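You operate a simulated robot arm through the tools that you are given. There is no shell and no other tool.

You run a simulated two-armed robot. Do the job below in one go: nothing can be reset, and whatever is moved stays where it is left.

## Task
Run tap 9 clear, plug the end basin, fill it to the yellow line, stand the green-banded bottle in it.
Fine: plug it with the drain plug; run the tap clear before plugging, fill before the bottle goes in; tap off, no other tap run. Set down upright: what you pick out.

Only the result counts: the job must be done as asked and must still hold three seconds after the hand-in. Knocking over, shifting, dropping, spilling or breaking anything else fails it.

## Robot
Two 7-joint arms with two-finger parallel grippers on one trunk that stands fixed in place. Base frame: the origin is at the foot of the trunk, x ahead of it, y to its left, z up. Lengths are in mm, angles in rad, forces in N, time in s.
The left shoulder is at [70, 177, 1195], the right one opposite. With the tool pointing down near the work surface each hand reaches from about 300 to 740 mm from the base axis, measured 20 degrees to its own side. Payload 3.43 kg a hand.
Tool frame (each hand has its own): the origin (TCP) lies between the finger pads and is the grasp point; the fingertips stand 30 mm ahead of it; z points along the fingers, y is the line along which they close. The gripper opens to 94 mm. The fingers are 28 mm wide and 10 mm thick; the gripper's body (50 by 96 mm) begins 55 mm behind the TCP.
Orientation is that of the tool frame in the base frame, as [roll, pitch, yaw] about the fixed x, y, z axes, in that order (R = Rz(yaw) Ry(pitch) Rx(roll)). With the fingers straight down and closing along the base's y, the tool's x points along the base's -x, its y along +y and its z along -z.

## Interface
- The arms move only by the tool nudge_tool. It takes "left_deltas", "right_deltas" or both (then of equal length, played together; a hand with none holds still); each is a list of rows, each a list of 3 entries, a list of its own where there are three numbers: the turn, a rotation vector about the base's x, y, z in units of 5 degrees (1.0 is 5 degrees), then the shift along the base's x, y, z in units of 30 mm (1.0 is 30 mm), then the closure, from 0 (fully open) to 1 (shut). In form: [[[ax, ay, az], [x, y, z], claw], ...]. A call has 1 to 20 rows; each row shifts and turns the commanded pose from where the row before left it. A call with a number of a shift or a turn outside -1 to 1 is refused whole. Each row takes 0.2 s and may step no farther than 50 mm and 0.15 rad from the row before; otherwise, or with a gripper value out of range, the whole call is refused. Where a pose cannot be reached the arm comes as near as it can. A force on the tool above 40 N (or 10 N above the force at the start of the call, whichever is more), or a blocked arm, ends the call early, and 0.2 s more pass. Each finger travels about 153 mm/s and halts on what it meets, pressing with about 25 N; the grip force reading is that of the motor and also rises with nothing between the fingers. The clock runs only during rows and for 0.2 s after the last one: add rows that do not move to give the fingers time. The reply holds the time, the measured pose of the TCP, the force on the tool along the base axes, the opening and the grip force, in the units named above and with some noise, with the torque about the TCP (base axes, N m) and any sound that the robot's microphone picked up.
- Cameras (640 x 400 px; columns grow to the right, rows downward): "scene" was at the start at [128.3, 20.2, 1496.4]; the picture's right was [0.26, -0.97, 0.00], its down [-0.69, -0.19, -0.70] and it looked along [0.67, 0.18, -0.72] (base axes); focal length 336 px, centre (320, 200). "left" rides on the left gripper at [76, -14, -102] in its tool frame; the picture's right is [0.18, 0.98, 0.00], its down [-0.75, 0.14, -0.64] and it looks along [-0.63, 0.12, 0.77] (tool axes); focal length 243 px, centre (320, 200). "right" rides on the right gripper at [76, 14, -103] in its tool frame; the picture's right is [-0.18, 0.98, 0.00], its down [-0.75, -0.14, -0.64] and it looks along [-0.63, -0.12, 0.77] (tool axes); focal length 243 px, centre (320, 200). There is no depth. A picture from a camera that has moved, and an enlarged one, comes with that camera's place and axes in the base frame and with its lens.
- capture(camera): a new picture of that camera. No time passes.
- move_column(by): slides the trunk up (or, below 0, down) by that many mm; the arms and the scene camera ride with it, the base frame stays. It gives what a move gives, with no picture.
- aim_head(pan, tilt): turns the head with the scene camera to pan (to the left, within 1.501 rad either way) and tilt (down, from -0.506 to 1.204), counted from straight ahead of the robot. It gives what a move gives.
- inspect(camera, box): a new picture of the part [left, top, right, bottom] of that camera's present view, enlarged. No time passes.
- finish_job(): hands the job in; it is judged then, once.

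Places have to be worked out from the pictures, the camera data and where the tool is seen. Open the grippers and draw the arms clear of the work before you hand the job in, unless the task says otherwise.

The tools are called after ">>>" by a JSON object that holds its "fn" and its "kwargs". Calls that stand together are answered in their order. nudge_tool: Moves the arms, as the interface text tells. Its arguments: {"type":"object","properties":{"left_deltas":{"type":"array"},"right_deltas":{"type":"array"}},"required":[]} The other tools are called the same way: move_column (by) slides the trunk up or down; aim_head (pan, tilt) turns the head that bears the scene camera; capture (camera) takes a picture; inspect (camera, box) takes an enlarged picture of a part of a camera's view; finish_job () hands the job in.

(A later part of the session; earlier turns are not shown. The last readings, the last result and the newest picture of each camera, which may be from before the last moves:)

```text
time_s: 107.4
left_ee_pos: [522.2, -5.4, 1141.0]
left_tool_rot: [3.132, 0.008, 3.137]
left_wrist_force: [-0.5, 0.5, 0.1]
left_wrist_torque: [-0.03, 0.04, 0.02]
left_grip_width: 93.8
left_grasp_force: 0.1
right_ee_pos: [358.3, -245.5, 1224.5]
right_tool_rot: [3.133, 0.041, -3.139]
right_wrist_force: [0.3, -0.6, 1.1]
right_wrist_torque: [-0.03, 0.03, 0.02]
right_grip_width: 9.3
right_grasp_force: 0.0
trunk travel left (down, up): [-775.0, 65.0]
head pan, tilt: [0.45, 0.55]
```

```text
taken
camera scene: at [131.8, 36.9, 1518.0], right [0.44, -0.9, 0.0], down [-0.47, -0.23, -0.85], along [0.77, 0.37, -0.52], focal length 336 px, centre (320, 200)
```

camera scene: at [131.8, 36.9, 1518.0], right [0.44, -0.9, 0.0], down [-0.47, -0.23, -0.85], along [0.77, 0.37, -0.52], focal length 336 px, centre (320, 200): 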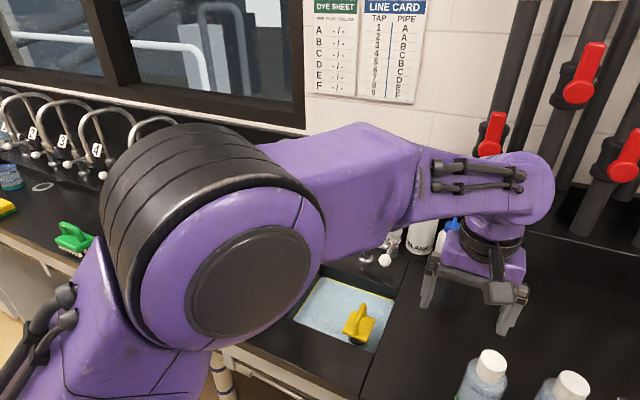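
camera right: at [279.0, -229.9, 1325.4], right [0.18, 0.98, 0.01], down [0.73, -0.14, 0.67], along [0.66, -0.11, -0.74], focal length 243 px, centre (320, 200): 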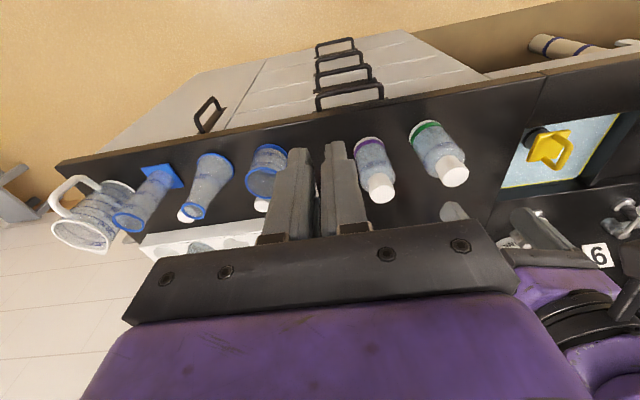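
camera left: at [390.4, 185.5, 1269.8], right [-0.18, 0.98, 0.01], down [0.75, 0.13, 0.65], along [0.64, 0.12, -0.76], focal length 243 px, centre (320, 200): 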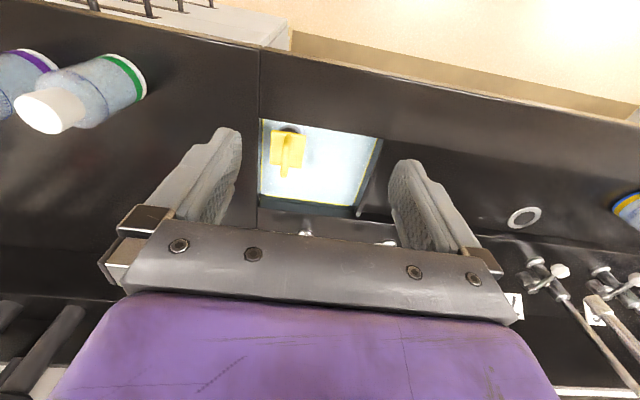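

It reached y=−5 with no block. I'll continue in smaller steps, lower down and with a slight yaw.

>>> {"fn": "nudge_tool", "kwargs": {"left_deltas": [[[0, 0, -0.7], [0, -0.4, -0.2], 0], [[0, 0, -0.7], [0, -0.4, -0.2], 0], [[0, 0, -0.7], [0, -0.4, -0.2], 0]]}}

>>> {"fn": "capture", "kwargs": {"camera": "scene"}}

```text
time_s: 108.2
left_ee_pos: [525.5, -34.5, 1140.0]
left_tool_rot: [-3.122, 0.027, 2.969]
left_wrist_force: [0.0, -0.1, 0.1]
left_wrist_torque: [-0.01, 0.02, -0.01]
left_grip_width: 94.2
left_grasp_force: 0.0
right_ee_pos: [357.8, -243.2, 1225.9]
right_tool_rot: [3.136, 0.041, -3.139]
right_wrist_force: [-0.3, -0.3, -0.3]
right_wrist_torque: [0.03, 0.0, -0.01]
right_grip_width: 9.5
right_grasp_force: 0.1
trunk travel left (down, up): [-775.0, 65.0]
head pan, tilt: [0.45, 0.55]
```

```text
taken
camera scene: at [131.5, 38.3, 1518.0], right [0.44, -0.9, 0.0], down [-0.47, -0.23, -0.85], along [0.77, 0.37, -0.52], focal length 336 px, centre (320, 200)
```

scene: 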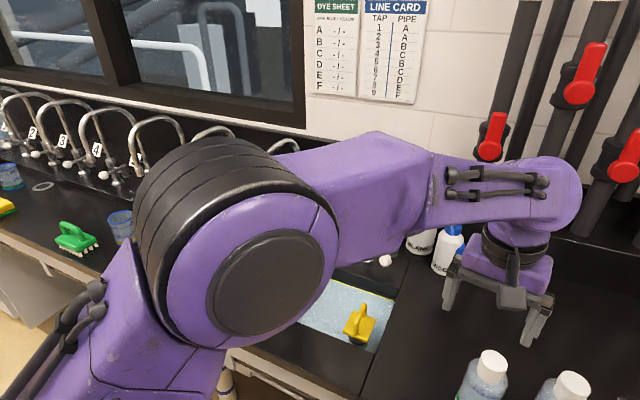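

The arm lags again past y≈−30, so it's a real limit of the left arm. I'll return the left hand to its side and use the right hand for the first leg.

>>> {"fn": "nudge_tool", "kwargs": {"left_deltas": [[[0, 0, 0.5], [0, 0.7, 0.3], 0], [[0, 0, 0.5], [-0.1, 0.9, 0.3], 0], [[0.1, 0, 0.5], [-0.2, 0.9, 0.3], 0], [[0.1, 0, 0.48], [-0.2, 0.9, 0.2], 0], [[0, 0, 0], [-0.3, 0.9, 0], 0], [[0, 0, 0], [-0.3, 0.9, 0], 0], [[0, 0, 0], [-0.3, 0.9, 0], 0], [[0, 0, 0], [-0.3, 0.9, 0], 0], [[0, 0, 0], [-0.3, 0.9, 0], 0], [[0, 0, 0], [-0.3, 0.9, 0], 0], [[0, 0, 0], [-0.3, 0.9, 0], 0], [[0, 0, 0], [-0.3, 0.9, 0], 0]]}}

>>> {"fn": "aim_head", "kwargs": {"pan": 0.0, "tilt": 0.8}}

>>> {"fn": "capture", "kwargs": {"camera": "scene"}}

```text
time_s: 110.8
left_ee_pos: [433.1, 279.9, 1156.9]
left_tool_rot: [3.116, 0.009, 3.125]
left_wrist_force: [-0.1, -0.6, 0.8]
left_wrist_torque: [-0.04, 0.0, 0.02]
left_grip_width: 94.1
left_grasp_force: 0.1
right_ee_pos: [357.6, -242.3, 1226.5]
right_tool_rot: [3.138, 0.039, 3.142]
right_wrist_force: [-0.7, 0.6, -0.4]
right_wrist_torque: [-0.01, 0.02, 0.02]
right_grip_width: 9.3
right_grasp_force: 0.1
trunk travel left (down, up): [-775.0, 65.0]
head pan, tilt: [0.45, 0.55]
```

```text
time_s: 111.7
left_ee_pos: [433.1, 278.2, 1156.6]
left_tool_rot: [3.114, 0.007, 3.126]
left_wrist_force: [-0.4, 0.6, -0.2]
left_wrist_torque: [-0.02, 0.04, -0.05]
left_grip_width: 94.1
left_grasp_force: 0.0
right_ee_pos: [357.5, -243.6, 1225.2]
right_tool_rot: [3.135, 0.04, -3.14]
right_wrist_force: [0.1, -0.1, -0.1]
right_wrist_torque: [0.0, 0.03, 0.0]
right_grip_width: 9.4
right_grasp_force: 0.0
trunk travel left (down, up): [-775.0, 65.0]
head pan, tilt: [0.0, 0.799]
```

```text
taken
camera scene: at [131.2, -1.1, 1496.7], right [0.0, -1.0, 0.0], down [-0.72, 0.0, -0.7], along [0.7, 0.0, -0.72], focal length 336 px, centre (320, 200)
```

scene: 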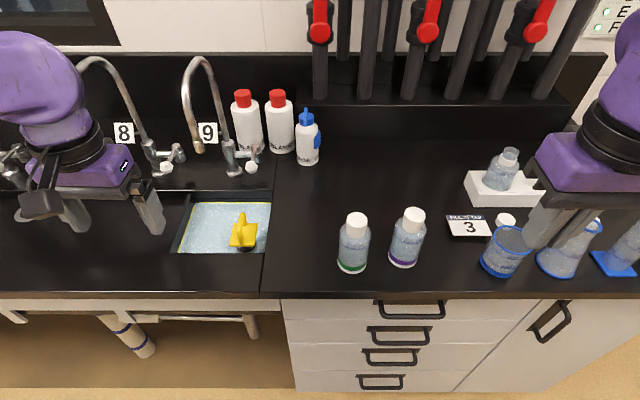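

The overview is clean: tap 9 is off, the basin is filled, the plug is in place and everything stands. I'll zoom in to measure the bottle for the right hand.

>>> {"fn": "inspect", "kwargs": {"camera": "scene", "box": [310, 195, 450, 285]}}

>>> {"fn": "inspect", "kwargs": {"camera": "scene", "box": [160, 120, 300, 265]}}

```text
4.44 times, centred on (380, 240) of scene
camera zoom: at [131.2, -1.1, 1496.7], right [0.0, -1.0, 0.0], down [-0.72, 0.0, -0.7], along [0.7, 0.0, -0.72], focal length 1494 px, centre (53, 22)
```

zoom: 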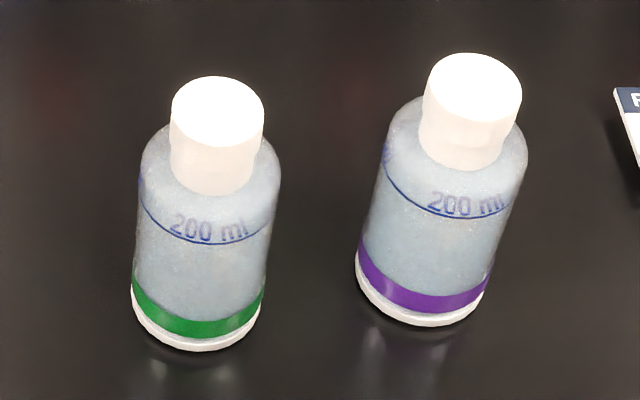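

```text
2.76 times, centred on (230, 192) of scene
camera zoom: at [131.2, -1.1, 1496.7], right [0.0, -1.0, 0.0], down [-0.72, 0.0, -0.7], along [0.7, 0.0, -0.72], focal length 927 px, centre (568, 221)
```

zoom: 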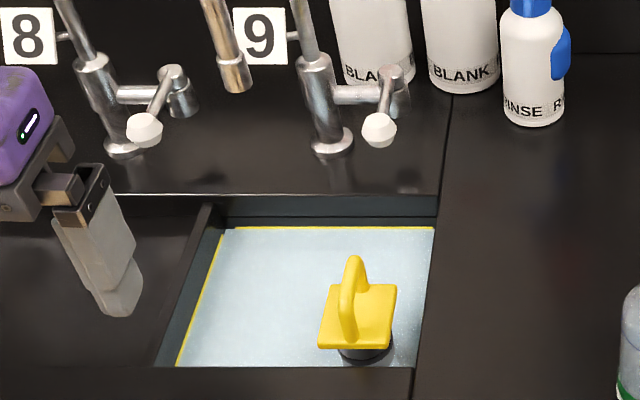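

The bottle axis is about (528, −67), the cap top about 1035, and the straight body reaches up to about 997. I'll bring the right hand, opened, to hover above it.

>>> {"fn": "nudge_tool", "kwargs": {"right_deltas": [[[0, 0.046, 0], [0.3, 0.5, -0.1], 0.6], [[0, 0.046, 0], [0.4, 0.5, -0.1], 0.3], [[0, 0.046, 0], [0.5, 0.5, -0.1], 0], [[0, 0.046, 0], [0.5, 0.5, -0.2], 0], [[0, 0.046, 0], [0.5, 0.5, -0.3], 0], [[0, 0.046, 0], [0.5, 0.5, -0.3], 0], [[0, 0.046, 0], [0.5, 0.5, -0.3], 0], [[0, 0.046, 0], [0.5, 0.5, -0.3], 0], [[0, 0.046, 0], [0.5, 0.5, -0.3], 0], [[0, 0.046, 0], [0.5, 0.5, -0.3], 0], [[0, 0, 0], [0.5, 0.5, -0.3], 0], [[0, 0, 0], [0.4, 0.4, -0.3], 0]]}}

>>> {"fn": "capture", "kwargs": {"camera": "right"}}

>>> {"fn": "capture", "kwargs": {"camera": "scene"}}

```text
time_s: 114.3
left_ee_pos: [434.0, 278.4, 1156.3]
left_tool_rot: [3.114, 0.007, 3.125]
left_wrist_force: [-0.6, 0.2, 0.2]
left_wrist_torque: [-0.04, 0.04, -0.01]
left_grip_width: 94.1
left_grasp_force: 0.1
right_ee_pos: [526.3, -66.7, 1137.2]
right_tool_rot: [3.136, 0.0, -3.141]
right_wrist_force: [0.3, 0.5, -0.9]
right_wrist_torque: [0.0, 0.05, 0.01]
right_grip_width: 93.7
right_grasp_force: 0.1
trunk travel left (down, up): [-775.0, 65.0]
head pan, tilt: [0.0, 0.799]
```

```text
taken
camera right: at [451.5, -52.0, 1241.5], right [0.18, 0.98, 0.01], down [0.75, -0.14, 0.64], along [0.63, -0.11, -0.77], focal length 243 px, centre (320, 200)
```

right: 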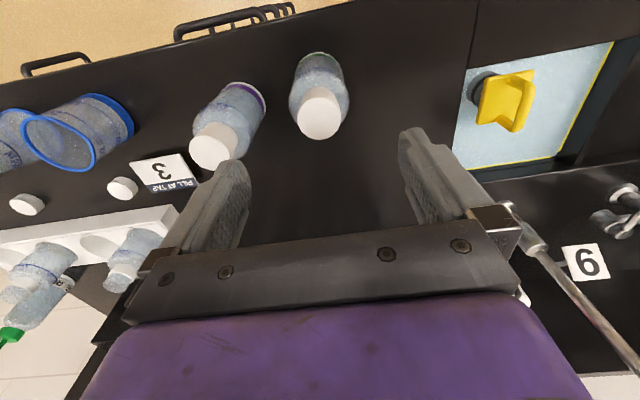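

```text
taken
camera scene: at [132.2, 0.3, 1496.5], right [0.0, -1.0, 0.0], down [-0.72, 0.0, -0.7], along [0.7, 0.0, -0.72], focal length 336 px, centre (320, 200)
```

scene: 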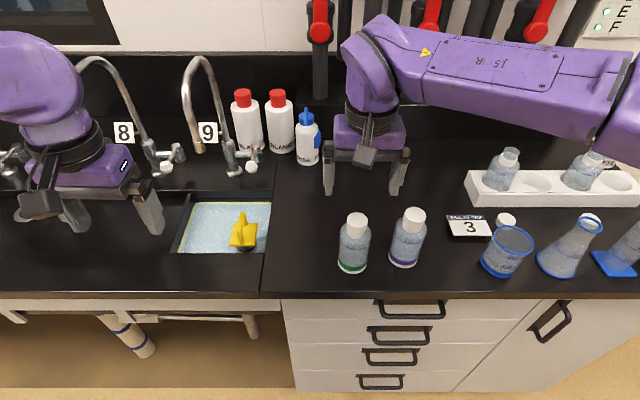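

The cap sits right on the hand's axis. I'll lower the open right hand around the bottle to z≈997 and check before closing.

>>> {"fn": "nudge_tool", "kwargs": {"right_deltas": [[[0, 0, 0], [0.02, 0, -0.8], 0], [[0, 0, 0], [0, 0, -0.8], 0], [[0, 0, 0], [0, 0, -0.8], 0], [[0, 0, 0], [0, 0, -0.8], 0], [[0, 0, 0], [0, 0, -0.75], 0], [[0, 0, 0], [0, 0, -0.7], 0], [[0, 0, 0], [0, 0, 0], 0]]}}

>>> {"fn": "capture", "kwargs": {"camera": "right"}}

>>> {"fn": "inspect", "kwargs": {"camera": "scene", "box": [300, 170, 460, 290]}}

```text
time_s: 115.9
left_ee_pos: [432.4, 278.6, 1156.4]
left_tool_rot: [3.114, 0.006, 3.126]
left_wrist_force: [-0.9, -0.3, 0.2]
left_wrist_torque: [0.01, 0.0, -0.02]
left_grip_width: 93.7
left_grasp_force: 0.0
right_ee_pos: [526.5, -66.8, 997.9]
right_tool_rot: [3.134, 0.0, -3.141]
right_wrist_force: [-0.3, 0.2, 0.5]
right_wrist_torque: [0.0, 0.05, 0.03]
right_grip_width: 93.9
right_grasp_force: 0.2
trunk travel left (down, up): [-775.0, 65.0]
head pan, tilt: [0.0, 0.799]
```

```text
taken
camera right: at [451.7, -52.8, 1101.0], right [0.18, 0.98, 0.01], down [0.75, -0.14, 0.64], along [0.63, -0.11, -0.77], focal length 243 px, centre (320, 200)
```

right: 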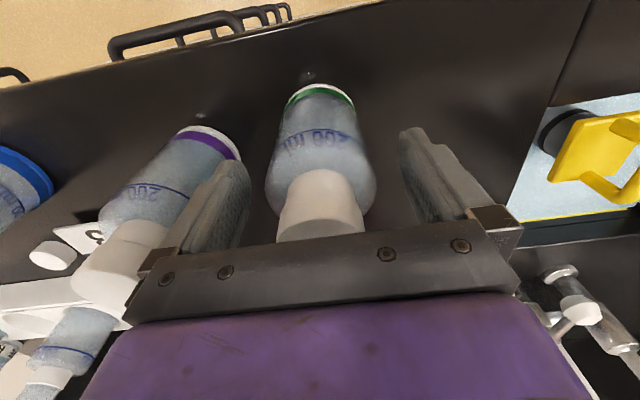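

```text
3.33 times, centred on (380, 230) of scene
camera zoom: at [131.0, -0.5, 1496.6], right [0.0, -1.0, 0.0], down [-0.72, 0.0, -0.7], along [0.7, 0.0, -0.72], focal length 1120 px, centre (120, 100)
```

zoom: 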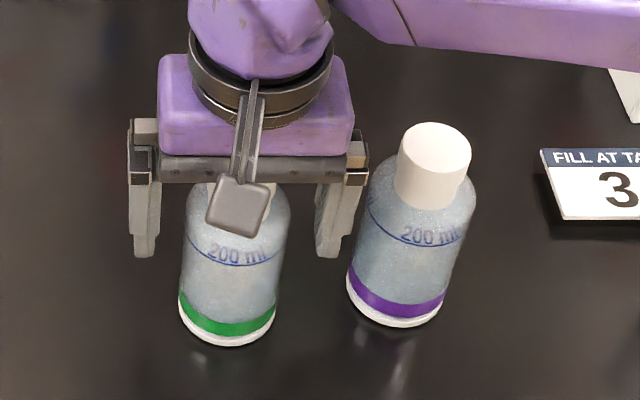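

The bottle is centred between the fingers and the purple one is clear. I'll close gently.

>>> {"fn": "nudge_tool", "kwargs": {"right_deltas": [[[0, 0, 0], [0, 0, 0], 0.2], [[0, 0, 0], [0, 0, 0], 0.3], [[0, 0, 0], [0, 0, 0], 0.4], [[0, 0, 0], [0, 0, 0], 0.6], [[0, 0, 0], [0, 0, 0], 1], [[0, 0, 0], [0, 0, 0], 1]]}}

>>> {"fn": "capture", "kwargs": {"camera": "right"}}

```text
time_s: 117.3
left_ee_pos: [434.4, 278.3, 1156.5]
left_tool_rot: [3.113, 0.008, 3.125]
left_wrist_force: [0.5, -0.2, 0.5]
left_wrist_torque: [0.0, 0.02, -0.02]
left_grip_width: 94.0
left_grasp_force: 0.0
right_ee_pos: [527.2, -67.4, 997.6]
right_tool_rot: [3.133, 0.001, -3.141]
right_wrist_force: [0.9, -0.6, 0.7]
right_wrist_torque: [-0.16, -0.01, 0.01]
right_grip_width: 59.3
right_grasp_force: 25.1
trunk travel left (down, up): [-775.0, 65.0]
head pan, tilt: [0.0, 0.799]
```

```text
taken
camera right: at [451.8, -53.0, 1101.2], right [0.18, 0.98, 0.01], down [0.75, -0.14, 0.64], along [0.63, -0.11, -0.77], focal length 243 px, centre (320, 200)
```

right: 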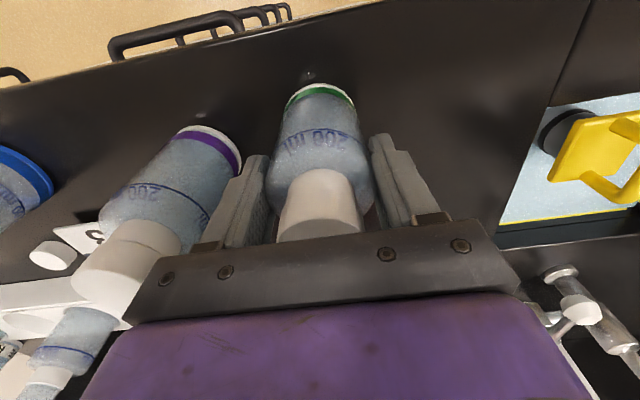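

Gripped at 59 mm with 25 N. I'll lift 45 mm straight up and carry it to y≈10.

>>> {"fn": "nudge_tool", "kwargs": {"right_deltas": [[[0, 0, 0], [0, 0, 0.3], 1], [[0, 0, 0], [0, 0, 0.6], 1], [[0, 0, 0], [0, 0, 0.6], 1], [[0, 0, 0], [0, 0.4, 0], 1], [[0, 0, 0], [0, 0.5, 0], 1], [[0, 0, 0], [0, 0.6, 0], 1], [[0, 0, 0], [0, 0.6, 0], 1], [[0, 0, 0], [0, 0.47, 0], 1], [[0, 0, 0], [0, 0, 0], 1]]}}

>>> {"fn": "capture", "kwargs": {"camera": "scene"}}

>>> {"fn": "capture", "kwargs": {"camera": "right"}}

```text
time_s: 119.3
left_ee_pos: [432.9, 278.9, 1156.7]
left_tool_rot: [3.114, 0.007, 3.126]
left_wrist_force: [0.0, 0.2, -0.3]
left_wrist_torque: [-0.01, 0.01, 0.0]
left_grip_width: 93.8
left_grasp_force: 0.0
right_ee_pos: [527.8, 10.4, 1042.6]
right_tool_rot: [3.135, 0.0, -3.14]
right_wrist_force: [-0.1, 0.1, -2.6]
right_wrist_torque: [-0.04, 0.0, -0.04]
right_grip_width: 59.7
right_grasp_force: 24.9
trunk travel left (down, up): [-775.0, 65.0]
head pan, tilt: [0.0, 0.799]
```

```text
taken
camera scene: at [131.5, -1.0, 1496.6], right [0.0, -1.0, 0.0], down [-0.72, 0.0, -0.7], along [0.7, 0.0, -0.72], focal length 336 px, centre (320, 200)
```

scene: 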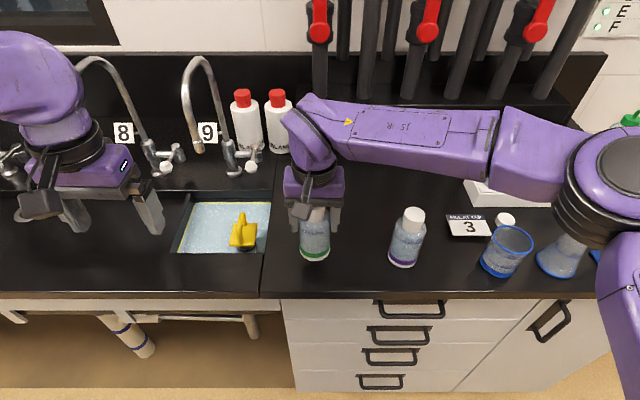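

```text
taken
camera right: at [452.6, 23.7, 1145.9], right [0.18, 0.98, 0.01], down [0.75, -0.14, 0.64], along [0.63, -0.11, -0.77], focal length 243 px, centre (320, 200)
```

right: 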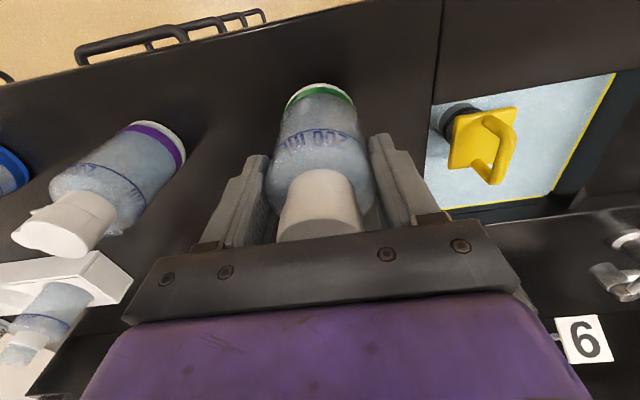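

The bottle hangs straight and the right arm is comfortable, so I'll carry it on to y≈35, where the left hand already worked easily.

>>> {"fn": "nudge_tool", "kwargs": {"right_deltas": [[[0, 0, 0], [-0.1, 0.4, 0], 1], [[0, 0, 0], [-0.1, 0.4, 0], 1], [[0, 0, 0], [-0.1, 0, 0], 1]]}}

```text
time_s: 120.1
left_ee_pos: [434.3, 278.2, 1157.6]
left_tool_rot: [3.114, 0.006, 3.125]
left_wrist_force: [-0.3, -0.4, -0.7]
left_wrist_torque: [-0.01, 0.03, 0.04]
left_grip_width: 93.9
left_grasp_force: 0.1
right_ee_pos: [517.6, 34.6, 1041.3]
right_tool_rot: [3.132, -0.002, -3.14]
right_wrist_force: [-0.4, -0.4, -2.3]
right_wrist_torque: [0.02, 0.0, -0.01]
right_grip_width: 59.5
right_grasp_force: 25.1
trunk travel left (down, up): [-775.0, 65.0]
head pan, tilt: [0.0, 0.799]
```

The bottle is now over (518, 35), where the plug stood. I'll lower it gently to the counter at the same height it was gripped at.

>>> {"fn": "nudge_tool", "kwargs": {"right_deltas": [[[0, 0, 0], [0, 0, -0.5], 1], [[0, 0, 0], [0, 0, -0.5], 1], [[0, 0, 0], [0, 0, -0.3], 1], [[0, 0, 0], [0, 0, -0.12], 1], [[0, 0, 0], [0, 0, 0], 1]]}}

>>> {"fn": "capture", "kwargs": {"camera": "scene"}}

```text
time_s: 121.3
left_ee_pos: [432.6, 279.0, 1157.6]
left_tool_rot: [3.114, 0.006, 3.126]
left_wrist_force: [-0.8, -1.3, -0.7]
left_wrist_torque: [0.03, 0.02, -0.03]
left_grip_width: 94.0
left_grasp_force: 0.0
right_ee_pos: [518.8, 33.8, 1000.9]
right_tool_rot: [3.136, 0.0, -3.14]
right_wrist_force: [0.4, -1.2, -2.2]
right_wrist_torque: [-0.01, 0.02, -0.01]
right_grip_width: 59.4
right_grasp_force: 25.5
trunk travel left (down, up): [-775.0, 65.0]
head pan, tilt: [0.0, 0.799]
```

```text
taken
camera scene: at [131.6, -0.6, 1496.6], right [0.0, -1.0, 0.0], down [-0.72, 0.0, -0.7], along [0.7, 0.0, -0.72], focal length 336 px, centre (320, 200)
```

scene: 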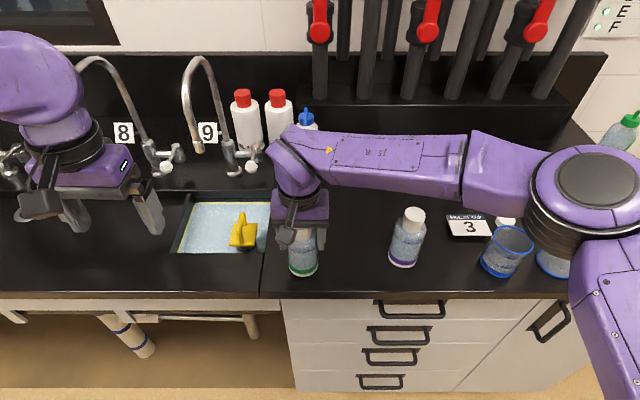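

It still carries the full 2.3 N weight, so it's a few mm above the deck. I'll lower in 1.2 mm steps until it rests.

>>> {"fn": "nudge_tool", "kwargs": {"right_deltas": [[[0, 0, 0], [0, 0, -0.05], 1], [[0, 0, 0], [0, 0, -0.04], 1], [[0, 0, 0], [0, 0, -0.03], 1], [[0, 0, 0], [0, 0, 0], 1]]}}

```text
time_s: 122.3
left_ee_pos: [434.3, 279.5, 1158.0]
left_tool_rot: [3.115, 0.008, 3.126]
left_wrist_force: [-0.8, 0.2, 0.0]
left_wrist_torque: [-0.01, -0.01, -0.02]
left_grip_width: 93.9
left_grasp_force: 0.0
right_ee_pos: [518.7, 35.2, 998.3]
right_tool_rot: [3.135, 0.002, -3.14]
right_wrist_force: [2.2, 0.5, 4.5]
right_wrist_torque: [-0.18, -0.09, 0.03]
right_grip_width: 59.1
right_grasp_force: 26.0
trunk travel left (down, up): [-775.0, 65.0]
head pan, tilt: [0.0, 0.799]
```

The bottle is resting on the counter (+4.5 N). I'll open the fingers and rise straight up.

>>> {"fn": "nudge_tool", "kwargs": {"right_deltas": [[[0, 0, 0], [0, 0, 0.02], 0.3], [[0, 0, 0], [0, 0, 0], 0.2], [[0, 0, 0], [0, 0, 0], 0], [[0, 0, 0], [0, 0, 0], 0]]}}

>>> {"fn": "capture", "kwargs": {"camera": "right"}}

```text
time_s: 123.3
left_ee_pos: [433.7, 279.3, 1156.6]
left_tool_rot: [3.116, 0.008, 3.125]
left_wrist_force: [0.1, 0.1, 0.6]
left_wrist_torque: [-0.02, 0.0, 0.01]
left_grip_width: 94.0
left_grasp_force: 0.1
right_ee_pos: [517.8, 34.4, 998.3]
right_tool_rot: [3.134, -0.002, -3.139]
right_wrist_force: [0.4, 0.1, 0.2]
right_wrist_torque: [0.0, 0.01, 0.0]
right_grip_width: 93.9
right_grasp_force: 0.1
trunk travel left (down, up): [-775.0, 65.0]
head pan, tilt: [0.0, 0.799]
```

```text
taken
camera right: at [442.8, 48.5, 1101.5], right [0.18, 0.98, 0.01], down [0.75, -0.14, 0.64], along [0.63, -0.11, -0.77], focal length 243 px, centre (320, 200)
```

right: 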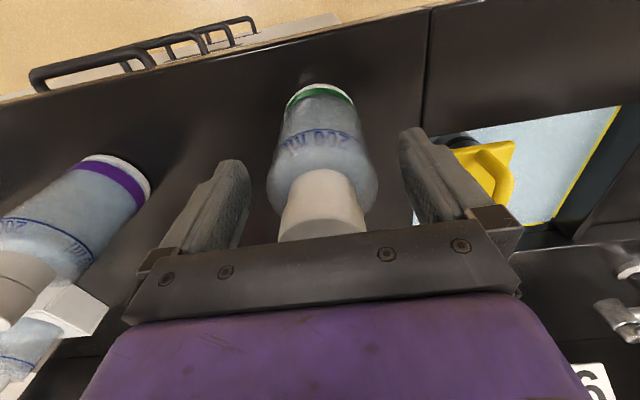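

The bottle stands upright between the open fingers. I'll raise the right hand clear and take it back to its own side.

>>> {"fn": "nudge_tool", "kwargs": {"right_deltas": [[[0, 0, 0], [0, 0, 0.6], 0], [[0, 0, 0], [0, 0, 0.9], 0], [[0, 0, 0], [0, 0, 0.9], 0], [[0, 0, 0], [0, 0, 0.9], 0], [[0, 0, 0], [0, 0, 0.9], 0], [[0, 0, 0], [0, -0.4, 0.5], 0], [[0, 0, 0], [-0.2, -0.8, 0.3], 0], [[0, 0, 0], [-0.4, -0.9, 0.3], 0], [[0, 0, 0], [-0.5, -0.9, 0.3], 0], [[0, 0, 0], [-0.5, -0.9, 0.3], 0], [[0, 0, 0], [-0.5, -0.9, 0.3], 0], [[0, 0, 0], [-0.6, -0.9, 0.3], 0], [[0, 0, 0], [-0.6, -0.9, 0.3], 0], [[0, 0, 0], [-0.6, -0.9, 0], 0], [[0, 0, 0], [-0.6, -0.9, 0], 0], [[0, 0, 0], [-0.5, -0.9, 0], 0]]}}

>>> {"fn": "capture", "kwargs": {"camera": "scene"}}

```text
time_s: 126.7
left_ee_pos: [431.9, 276.9, 1157.9]
left_tool_rot: [3.113, 0.01, 3.127]
left_wrist_force: [1.0, -0.2, 0.0]
left_wrist_torque: [-0.01, -0.03, 0.02]
left_grip_width: 94.0
left_grasp_force: 0.1
right_ee_pos: [367.1, -247.0, 1200.2]
right_tool_rot: [3.136, 0.002, -3.141]
right_wrist_force: [-0.7, -0.5, -0.1]
right_wrist_torque: [-0.01, -0.02, -0.03]
right_grip_width: 94.0
right_grasp_force: 0.1
trunk travel left (down, up): [-775.0, 65.0]
head pan, tilt: [0.0, 0.799]
```

```text
taken
camera scene: at [130.0, -2.3, 1496.7], right [0.0, -1.0, 0.0], down [-0.72, 0.0, -0.7], along [0.7, 0.0, -0.72], focal length 336 px, centre (320, 200)
```

scene: 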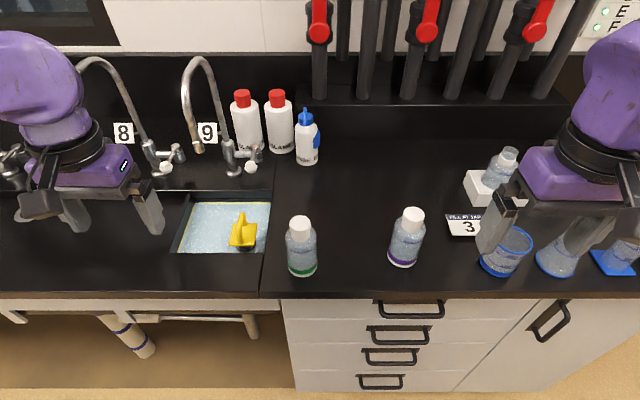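

The bottle stands at about (518, 35), well clear of the others. I'll bring the left hand over it, straightening the tool on the way.

>>> {"fn": "nudge_tool", "kwargs": {"left_deltas": [[[-0.035, 0.011, 0.02], [0.287, -0.81, -0.067], 0], [[-0.035, 0.011, 0.02], [0.287, -0.81, -0.067], 0], [[-0.035, 0.011, 0.02], [0.287, -0.81, -0.067], 0], [[-0.035, 0.011, 0.02], [0.287, -0.81, -0.067], 0], [[-0.035, 0.011, 0.02], [0.287, -0.81, -0.067], 0], [[-0.035, 0.011, 0.02], [0.287, -0.81, -0.067], 0], [[-0.035, 0.011, 0.02], [0.287, -0.81, -0.067], 0], [[-0.035, 0.011, 0.02], [0.287, -0.81, -0.067], 0], [[-0.035, 0.011, 0.02], [0.287, -0.81, -0.067], 0], [[0, 0, 0], [0.287, -0.81, -0.067], 0], [[0, 0, 0], [0, 0, 0], 0]]}}

>>> {"fn": "capture", "kwargs": {"camera": "left"}}

>>> {"fn": "capture", "kwargs": {"camera": "scene"}}

```text
time_s: 129.1
left_ee_pos: [517.4, 35.2, 1138.4]
left_tool_rot: [-3.139, 0.0, -3.141]
left_wrist_force: [-0.8, 0.3, -0.2]
left_wrist_torque: [-0.01, 0.02, -0.02]
left_grip_width: 93.9
left_grasp_force: 0.0
right_ee_pos: [367.3, -244.6, 1199.9]
right_tool_rot: [3.135, 0.001, -3.14]
right_wrist_force: [0.5, 0.9, 0.1]
right_wrist_torque: [0.02, 0.01, 0.02]
right_grip_width: 94.2
right_grasp_force: 0.1
trunk travel left (down, up): [-775.0, 65.0]
head pan, tilt: [0.0, 0.799]
```

```text
taken
camera left: at [441.6, 21.6, 1238.9], right [-0.18, 0.98, 0.0], down [0.75, 0.14, 0.64], along [0.63, 0.12, -0.77], focal length 243 px, centre (320, 200)
```

left: 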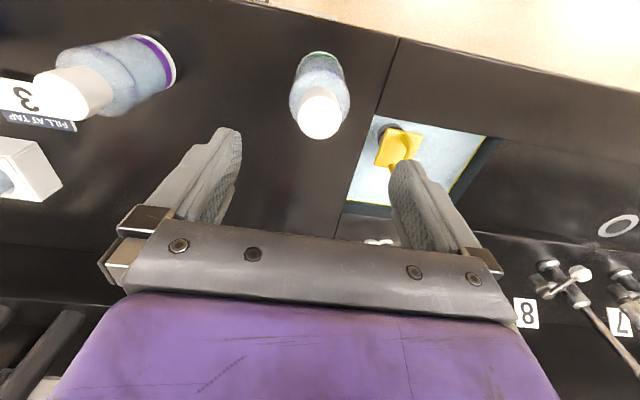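

```text
taken
camera scene: at [130.8, -0.3, 1496.7], right [0.0, -1.0, 0.0], down [-0.72, 0.0, -0.7], along [0.7, 0.0, -0.72], focal length 336 px, centre (320, 200)
```

scene: 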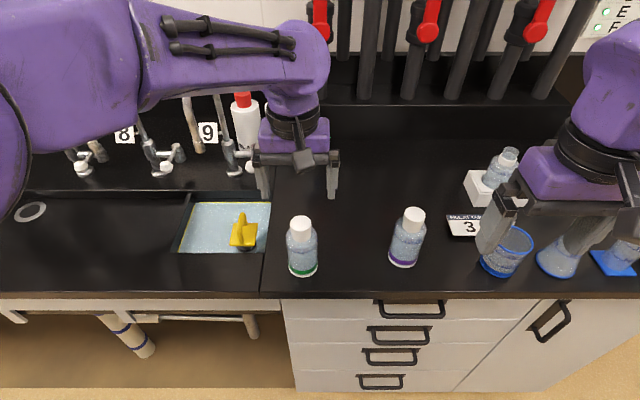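

The cap is right on the left hand's axis. I'll lower to the same grip height and close on the bottle.

>>> {"fn": "nudge_tool", "kwargs": {"left_deltas": [[[0, 0, 0], [0, 0, -0.8], 0], [[0, 0, 0], [0, 0, -0.8], 0], [[0, 0, 0], [0, 0, -0.8], 0], [[0, 0, 0], [0, 0, -0.8], 0], [[0, 0, 0], [0, 0, -0.8], 0], [[0, 0, 0], [0, 0, -0.65], 0], [[0, 0, 0], [0, 0, 0], 0]]}}

>>> {"fn": "capture", "kwargs": {"camera": "left"}}

```text
time_s: 130.7
left_ee_pos: [519.4, 37.6, 999.9]
left_tool_rot: [3.141, 0.001, 3.141]
left_wrist_force: [-0.2, -0.6, 0.4]
left_wrist_torque: [0.0, 0.0, 0.01]
left_grip_width: 94.0
left_grasp_force: 0.0
right_ee_pos: [369.0, -244.5, 1199.9]
right_tool_rot: [3.134, 0.0, -3.139]
right_wrist_force: [-0.9, -0.8, 0.2]
right_wrist_torque: [0.01, 0.01, -0.03]
right_grip_width: 94.0
right_grasp_force: 0.0
trunk travel left (down, up): [-775.0, 65.0]
head pan, tilt: [0.0, 0.799]
```

```text
taken
camera left: at [442.1, 23.5, 1100.8], right [-0.18, 0.98, 0.0], down [0.75, 0.14, 0.64], along [0.63, 0.12, -0.77], focal length 243 px, centre (320, 200)
```

left: 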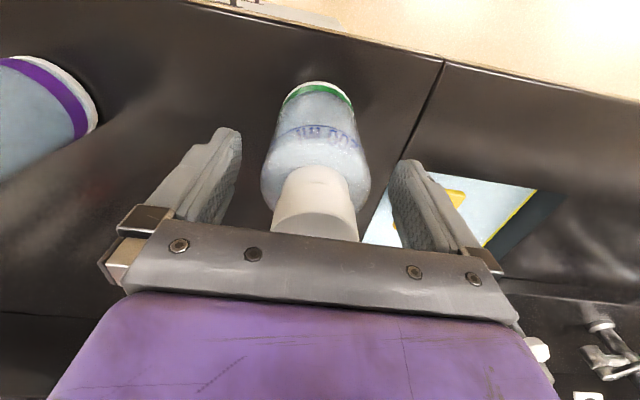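

The bottle sits between the fingers within about 2 mm of centre. I'll close on it.

>>> {"fn": "nudge_tool", "kwargs": {"left_deltas": [[[0, 0, 0], [0, -0.06, -0.05], 0.2], [[0, 0, 0], [0, 0, 0], 0.3], [[0, 0, 0], [0, 0, 0], 0.4], [[0, 0, 0], [0, 0, 0], 0.6], [[0, 0, 0], [0, 0, 0], 1], [[0, 0, 0], [0, 0, 0], 1]]}}

>>> {"fn": "nudge_tool", "kwargs": {"left_deltas": [[[0, 0, 0], [0, 0, 0.3], 1], [[0, 0, 0], [0, 0, 0.6], 1], [[0, 0, 0], [0, 0, 0.7], 1], [[0, 0, 0], [0, 0, 0.7], 1], [[0, 0, 0], [0, 0, 0.7], 1], [[0, 0, 0], [0, 0, 0], 1]]}}

>>> {"fn": "capture", "kwargs": {"camera": "left"}}

>>> {"fn": "capture", "kwargs": {"camera": "scene"}}

```text
time_s: 132.1
left_ee_pos: [519.6, 35.1, 996.3]
left_tool_rot: [3.141, 0.0, -3.142]
left_wrist_force: [0.3, 0.0, 0.1]
left_wrist_torque: [0.06, 0.05, 0.04]
left_grip_width: 59.6
left_grasp_force: 24.9
right_ee_pos: [369.4, -245.7, 1199.6]
right_tool_rot: [3.135, -0.001, -3.141]
right_wrist_force: [1.2, 0.3, -0.1]
right_wrist_torque: [-0.01, 0.01, -0.02]
right_grip_width: 94.1
right_grasp_force: 0.1
trunk travel left (down, up): [-775.0, 65.0]
head pan, tilt: [0.0, 0.799]
```

```text
time_s: 133.5
left_ee_pos: [519.1, 34.7, 1085.5]
left_tool_rot: [-3.141, -0.001, 3.141]
left_wrist_force: [0.3, 1.0, -2.0]
left_wrist_torque: [0.01, 0.01, 0.02]
left_grip_width: 59.2
left_grasp_force: 24.9
right_ee_pos: [368.8, -244.6, 1199.6]
right_tool_rot: [3.134, 0.001, -3.139]
right_wrist_force: [0.3, -0.1, 0.9]
right_wrist_torque: [-0.01, 0.02, 0.0]
right_grip_width: 94.1
right_grasp_force: 0.0
trunk travel left (down, up): [-775.0, 65.0]
head pan, tilt: [0.0, 0.799]
```

```text
taken
camera left: at [442.1, 20.0, 1187.0], right [-0.18, 0.98, 0.0], down [0.75, 0.14, 0.64], along [0.63, 0.12, -0.77], focal length 243 px, centre (320, 200)
```

left: 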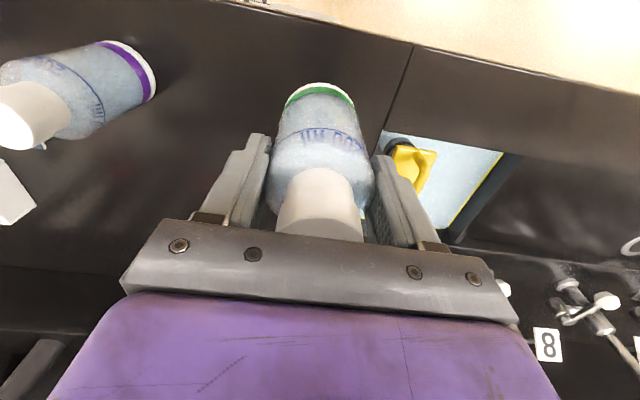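

```text
taken
camera scene: at [131.9, -0.9, 1496.5], right [0.0, -1.0, 0.0], down [-0.72, 0.0, -0.7], along [0.7, 0.0, -0.72], focal length 336 px, centre (320, 200)
```

scene: 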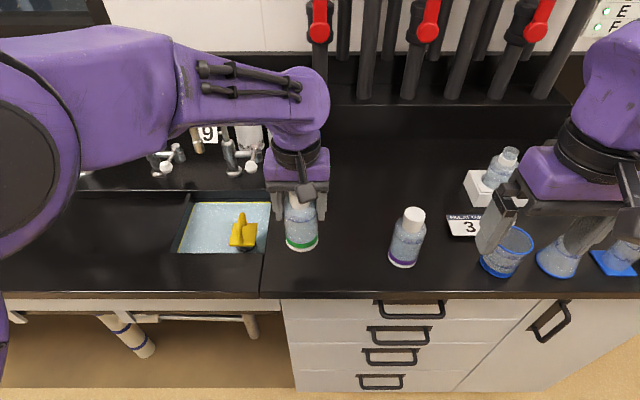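

The bottle is held firmly, upright, its base about 88 mm above the counter. I'll carry it along x≈519 in front of the basin to y≈273, so that it doesn't pass over the plug, then forward over the free corner.

>>> {"fn": "nudge_tool", "kwargs": {"left_deltas": [[[0, 0, 0], [0, 0.6, 0], 1], [[0, 0, 0], [0, 0.8, 0], 1], [[0, 0, 0], [0, 0.9, 0], 1], [[0, 0, 0], [0, 0.9, 0], 1], [[0, 0, 0], [0, 0.9, 0], 1], [[0, 0, 0], [0, 0.9, 0], 1], [[0, 0, 0], [0, 0.9, 0], 1], [[0, 0, 0], [0, 0.9, 0], 1], [[0, 0, 0], [0, 0.8, 0], 1], [[0, 0, 0], [0, 0.33, 0], 1], [[0, 0, 0], [0, 0, 0], 1]]}}

>>> {"fn": "capture", "kwargs": {"camera": "left"}}

>>> {"fn": "capture", "kwargs": {"camera": "scene"}}

```text
time_s: 135.9
left_ee_pos: [518.5, 271.3, 1086.9]
left_tool_rot: [-3.14, 0.001, -3.141]
left_wrist_force: [0.6, -0.4, -2.7]
left_wrist_torque: [0.0, -0.03, 0.0]
left_grip_width: 59.6
left_grasp_force: 25.1
right_ee_pos: [368.5, -244.0, 1199.7]
right_tool_rot: [3.134, -0.002, -3.139]
right_wrist_force: [0.1, 0.4, -0.4]
right_wrist_torque: [0.0, 0.01, -0.02]
right_grip_width: 94.1
right_grasp_force: 0.0
trunk travel left (down, up): [-775.0, 65.0]
head pan, tilt: [0.0, 0.799]
```

```text
taken
camera left: at [442.5, 258.1, 1188.4], right [-0.18, 0.98, 0.0], down [0.75, 0.14, 0.64], along [0.63, 0.12, -0.77], focal length 243 px, centre (320, 200)
```

left: 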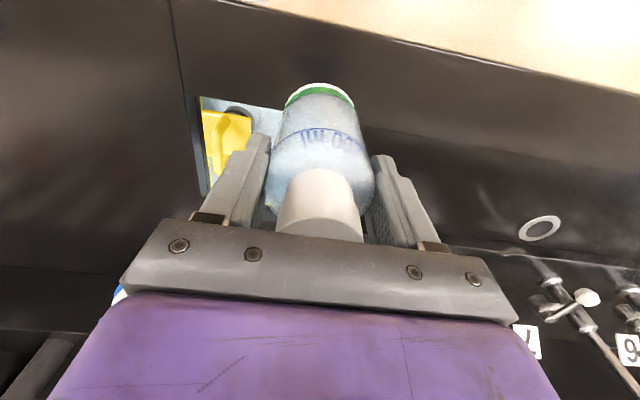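

```text
taken
camera scene: at [131.6, -0.8, 1496.6], right [0.0, -1.0, 0.0], down [-0.72, 0.0, -0.7], along [0.7, 0.0, -0.72], focal length 336 px, centre (320, 200)
```

scene: 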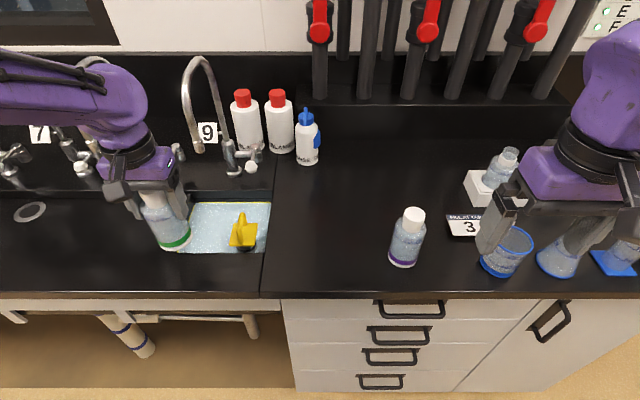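

The basin's left wall works out at y≈321 and its near wall at x≈554, so (595, 273) leaves room all round. I'll move forward over that spot.

>>> {"fn": "nudge_tool", "kwargs": {"left_deltas": [[[0, 0, 0], [0.5, 0, 0], 1], [[0, 0, 0], [0.7, 0, 0], 1], [[0, 0, 0], [0.7, 0, 0], 1], [[0, 0, 0], [0.63, 0, 0], 1], [[0, 0, 0], [0, 0, 0], 1]]}}

>>> {"fn": "capture", "kwargs": {"camera": "left"}}

>>> {"fn": "capture", "kwargs": {"camera": "scene"}}

```text
time_s: 137.1
left_ee_pos: [596.1, 272.2, 1085.4]
left_tool_rot: [-3.141, -0.001, 3.141]
left_wrist_force: [0.4, 0.4, -1.9]
left_wrist_torque: [0.03, 0.0, 0.01]
left_grip_width: 59.3
left_grasp_force: 25.5
right_ee_pos: [368.7, -244.9, 1201.4]
right_tool_rot: [3.134, -0.001, -3.139]
right_wrist_force: [0.2, 0.9, -0.5]
right_wrist_torque: [0.01, -0.05, -0.03]
right_grip_width: 94.2
right_grasp_force: 0.0
trunk travel left (down, up): [-775.0, 65.0]
head pan, tilt: [0.0, 0.799]
```

```text
taken
camera left: at [518.3, 258.6, 1186.4], right [-0.18, 0.98, 0.0], down [0.75, 0.14, 0.64], along [0.63, 0.12, -0.77], focal length 243 px, centre (320, 200)
```

left: 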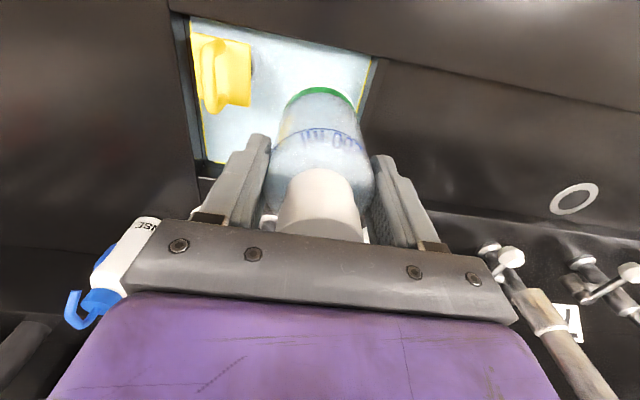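

```text
taken
camera scene: at [131.1, -0.6, 1496.6], right [0.0, -1.0, 0.0], down [-0.72, 0.0, -0.7], along [0.7, 0.0, -0.72], focal length 336 px, centre (320, 200)
```

scene: 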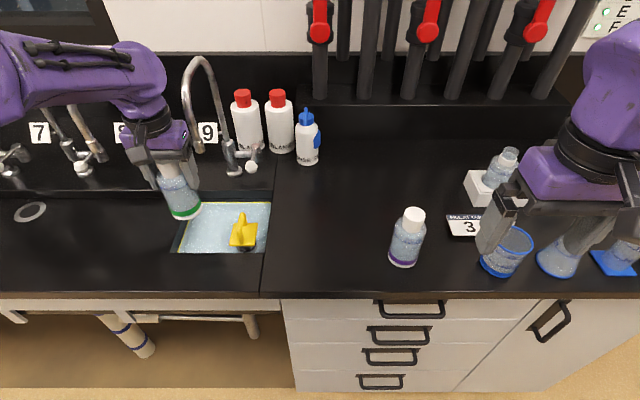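

The bottle hangs over the free corner and the wrist stands clear of the spout. I'll lower 100 mm and check again.

>>> {"fn": "nudge_tool", "kwargs": {"left_deltas": [[[0, 0, 0], [0, 0, -0.5], 1], [[0, 0, 0], [0, 0, -0.7], 1], [[0, 0, 0], [0, 0, -0.7], 1], [[0, 0, 0], [0, 0, -0.7], 1], [[0, 0, 0], [0, 0, -0.73], 1], [[0, 0, 0], [0, 0, 0], 1]]}}

>>> {"fn": "capture", "kwargs": {"camera": "left"}}

>>> {"fn": "inspect", "kwargs": {"camera": "scene", "box": [100, 70, 300, 270]}}

```text
time_s: 138.5
left_ee_pos: [595.5, 271.6, 985.1]
left_tool_rot: [-3.141, 0.001, 3.141]
left_wrist_force: [0.2, -0.4, -2.2]
left_wrist_torque: [-0.02, -0.02, -0.02]
left_grip_width: 59.3
left_grasp_force: 25.2
right_ee_pos: [367.5, -245.7, 1200.2]
right_tool_rot: [3.137, 0.0, -3.14]
right_wrist_force: [-0.8, -0.2, 0.4]
right_wrist_torque: [0.03, -0.01, 0.01]
right_grip_width: 94.0
right_grasp_force: 0.0
trunk travel left (down, up): [-775.0, 65.0]
head pan, tilt: [0.0, 0.799]
```

```text
taken
camera left: at [518.7, 257.8, 1086.3], right [-0.18, 0.98, 0.0], down [0.75, 0.14, 0.64], along [0.63, 0.12, -0.77], focal length 243 px, centre (320, 200)
```

left: 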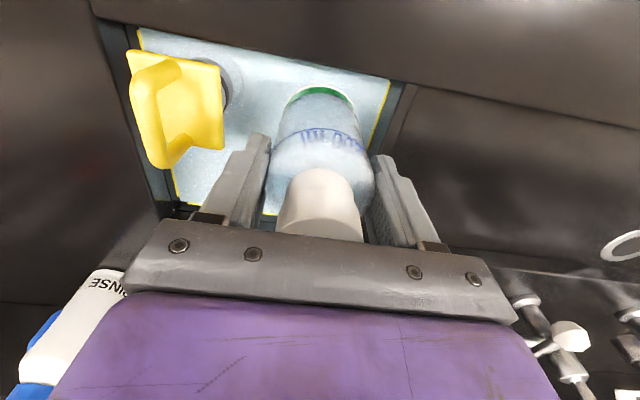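

```text
2.00 times, centred on (200, 170) of scene
camera zoom: at [131.2, -0.7, 1496.6], right [0.0, -1.0, 0.0], down [-0.72, 0.0, -0.7], along [0.7, 0.0, -0.72], focal length 672 px, centre (560, 260)
```

zoom: 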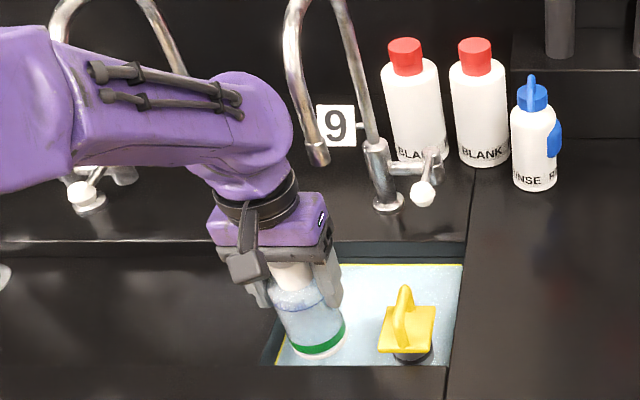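

The bottle's base is just below the rim, with room on all sides and to the spout. I'll lower another 36 mm into the water, then feel for the floor.

>>> {"fn": "nudge_tool", "kwargs": {"left_deltas": [[[0, 0, 0], [0, 0, -0.4], 1], [[0, 0, 0], [0, 0, -0.4], 1], [[0, 0, 0], [0, 0, -0.4], 1], [[0, 0, 0], [0, 0, 0], 1]]}}

>>> {"fn": "capture", "kwargs": {"camera": "left"}}

>>> {"fn": "inspect", "kwargs": {"camera": "scene", "box": [100, 70, 300, 270]}}

```text
time_s: 139.5
left_ee_pos: [594.0, 272.1, 951.2]
left_tool_rot: [-3.141, 0.001, -3.141]
left_wrist_force: [0.8, 0.4, -2.4]
left_wrist_torque: [0.0, 0.01, -0.02]
left_grip_width: 59.2
left_grasp_force: 25.5
right_ee_pos: [368.8, -245.8, 1201.0]
right_tool_rot: [3.134, 0.0, -3.141]
right_wrist_force: [0.4, 0.2, 0.1]
right_wrist_torque: [-0.01, 0.01, 0.02]
right_grip_width: 93.8
right_grasp_force: 0.1
trunk travel left (down, up): [-775.0, 65.0]
head pan, tilt: [0.0, 0.799]
```

```text
taken
camera left: at [518.2, 258.2, 1051.8], right [-0.18, 0.98, 0.0], down [0.75, 0.14, 0.64], along [0.63, 0.12, -0.77], focal length 243 px, centre (320, 200)
```

left: 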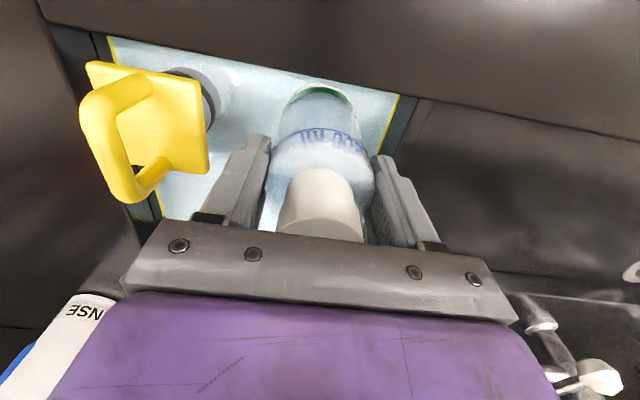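

```text
2.00 times, centred on (200, 170) of scene
camera zoom: at [131.6, -0.5, 1496.6], right [0.0, -1.0, 0.0], down [-0.72, 0.0, -0.7], along [0.7, 0.0, -0.72], focal length 672 px, centre (560, 260)
```

zoom: 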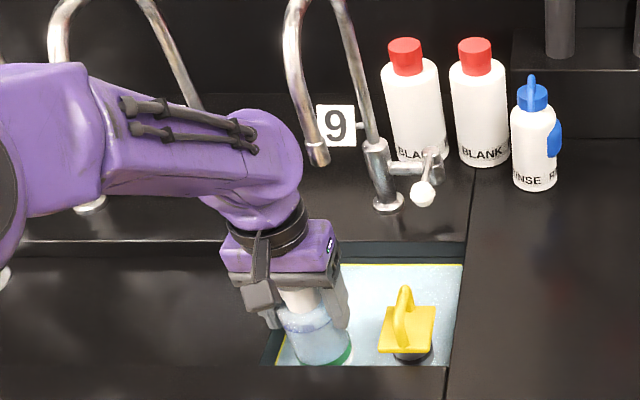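

The base is in the water with clear gaps. I'll go down in small steps until it touches the floor.

>>> {"fn": "nudge_tool", "kwargs": {"left_deltas": [[[0, 0, 0], [0, 0, -0.15], 1], [[0, 0, 0], [0, 0, -0.15], 1], [[0, 0, 0], [0, 0, -0.08], 1], [[0, 0, 0], [0, 0, 0], 1]]}}

```text
time_s: 140.5
left_ee_pos: [595.6, 271.9, 938.6]
left_tool_rot: [3.141, -0.001, 3.141]
left_wrist_force: [-0.4, 0.3, -2.2]
left_wrist_torque: [0.02, 0.0, -0.04]
left_grip_width: 59.0
left_grasp_force: 25.4
right_ee_pos: [368.1, -244.1, 1199.7]
right_tool_rot: [3.135, -0.001, -3.139]
right_wrist_force: [-0.1, 0.1, 0.3]
right_wrist_torque: [0.01, -0.02, -0.04]
right_grip_width: 94.0
right_grasp_force: 0.0
trunk travel left (down, up): [-775.0, 65.0]
head pan, tilt: [0.0, 0.799]
```

There is no contact yet at TCP z=938.6. I'll continue in 1.2–1.5 mm steps.

>>> {"fn": "nudge_tool", "kwargs": {"left_deltas": [[[0, 0, 0], [0, 0, -0.05], 1], [[0, 0, 0], [0, 0, -0.04], 1], [[0, 0, 0], [0, 0, 0], 1]]}}

```text
time_s: 141.3
left_ee_pos: [594.6, 271.4, 937.0]
left_tool_rot: [3.141, -0.001, 3.142]
left_wrist_force: [-0.4, 0.5, -3.0]
left_wrist_torque: [0.0, 0.04, 0.04]
left_grip_width: 59.1
left_grasp_force: 25.2
right_ee_pos: [368.4, -245.2, 1199.4]
right_tool_rot: [3.135, -0.002, 3.141]
right_wrist_force: [-0.6, 0.1, -0.9]
right_wrist_torque: [0.03, 0.02, 0.04]
right_grip_width: 93.9
right_grasp_force: 0.0
trunk travel left (down, up): [-775.0, 65.0]
head pan, tilt: [0.0, 0.799]
```

>>> {"fn": "nudge_tool", "kwargs": {"left_deltas": [[[0, 0, 0], [0, 0, -0.05], 1], [[0, 0, 0], [0, 0, -0.05], 1], [[0, 0, 0], [0, 0, 0], 1]]}}

```text
time_s: 142.1
left_ee_pos: [593.3, 270.0, 935.1]
left_tool_rot: [3.142, 0.0, -3.141]
left_wrist_force: [0.3, -0.1, -2.1]
left_wrist_torque: [0.0, 0.03, 0.03]
left_grip_width: 59.2
left_grasp_force: 24.8
right_ee_pos: [368.5, -245.1, 1199.8]
right_tool_rot: [3.134, -0.001, -3.14]
right_wrist_force: [0.0, 0.3, 0.9]
right_wrist_torque: [-0.03, 0.01, -0.02]
right_grip_width: 94.1
right_grasp_force: 0.1
trunk travel left (down, up): [-775.0, 65.0]
head pan, tilt: [0.0, 0.799]
```

The full weight is still on the hand at z≈935, so the floor lies a little deeper. I'll keep lowering in 1.5 mm steps.

>>> {"fn": "nudge_tool", "kwargs": {"left_deltas": [[[0, 0, 0], [0, 0, -0.05], 1], [[0, 0, 0], [0, 0, -0.05], 1], [[0, 0, 0], [0, 0, 0], 1]]}}

```text
time_s: 142.9
left_ee_pos: [593.7, 271.4, 930.4]
left_tool_rot: [3.141, 0.001, -3.14]
left_wrist_force: [-0.4, 0.1, -2.2]
left_wrist_torque: [0.0, 0.01, 0.01]
left_grip_width: 59.3
left_grasp_force: 25.2
right_ee_pos: [368.8, -245.7, 1200.7]
right_tool_rot: [3.134, 0.0, -3.139]
right_wrist_force: [0.2, 0.3, -0.1]
right_wrist_torque: [0.0, 0.03, 0.0]
right_grip_width: 93.9
right_grasp_force: 0.0
trunk travel left (down, up): [-775.0, 65.0]
head pan, tilt: [0.0, 0.799]
```

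Still hanging free at 930. The fingers are within the basin's opening, so I'll continue lowering.

>>> {"fn": "nudge_tool", "kwargs": {"left_deltas": [[[0, 0, 0], [0, 0, -0.05], 1], [[0, 0, 0], [0, 0, -0.05], 1], [[0, 0, 0], [0, 0, 0], 1]]}}

>>> {"fn": "capture", "kwargs": {"camera": "left"}}

>>> {"fn": "inspect", "kwargs": {"camera": "scene", "box": [130, 120, 290, 270]}}

```text
time_s: 143.7
left_ee_pos: [594.3, 270.2, 927.0]
left_tool_rot: [3.141, 0.001, -3.141]
left_wrist_force: [0.6, -0.8, -3.2]
left_wrist_torque: [0.01, 0.01, -0.01]
left_grip_width: 59.2
left_grasp_force: 25.1
right_ee_pos: [368.0, -244.5, 1200.0]
right_tool_rot: [3.133, 0.0, -3.139]
right_wrist_force: [-0.1, 0.7, -0.1]
right_wrist_torque: [-0.02, -0.02, 0.0]
right_grip_width: 94.1
right_grasp_force: 0.0
trunk travel left (down, up): [-775.0, 65.0]
head pan, tilt: [0.0, 0.799]
```

```text
taken
camera left: at [518.4, 257.5, 1028.3], right [-0.18, 0.98, 0.0], down [0.75, 0.14, 0.64], along [0.63, 0.12, -0.77], focal length 243 px, centre (320, 200)
```

left: 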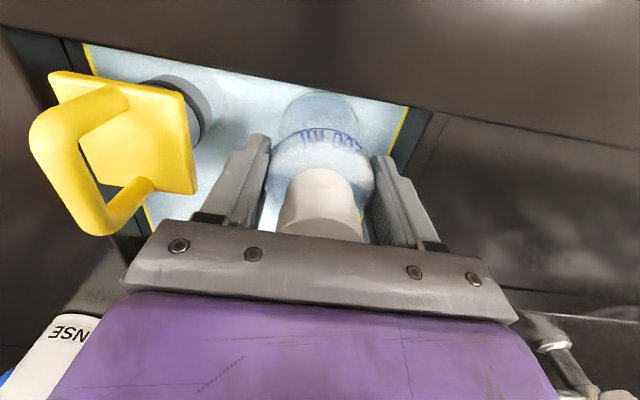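

```text
2.67 times, centred on (210, 195) of scene
camera zoom: at [131.6, -0.5, 1496.6], right [0.0, -1.0, 0.0], down [-0.72, 0.0, -0.7], along [0.7, 0.0, -0.72], focal length 896 px, centre (613, 213)
```

zoom: 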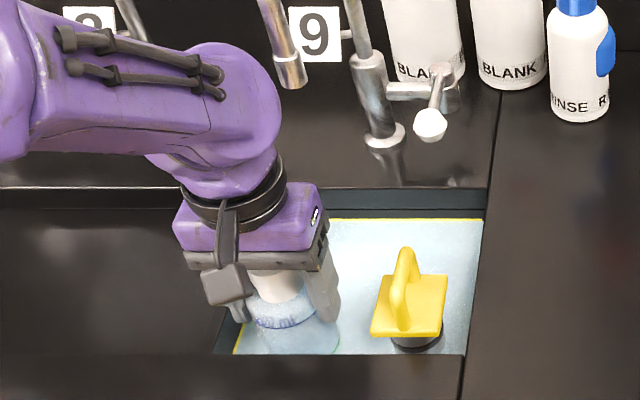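

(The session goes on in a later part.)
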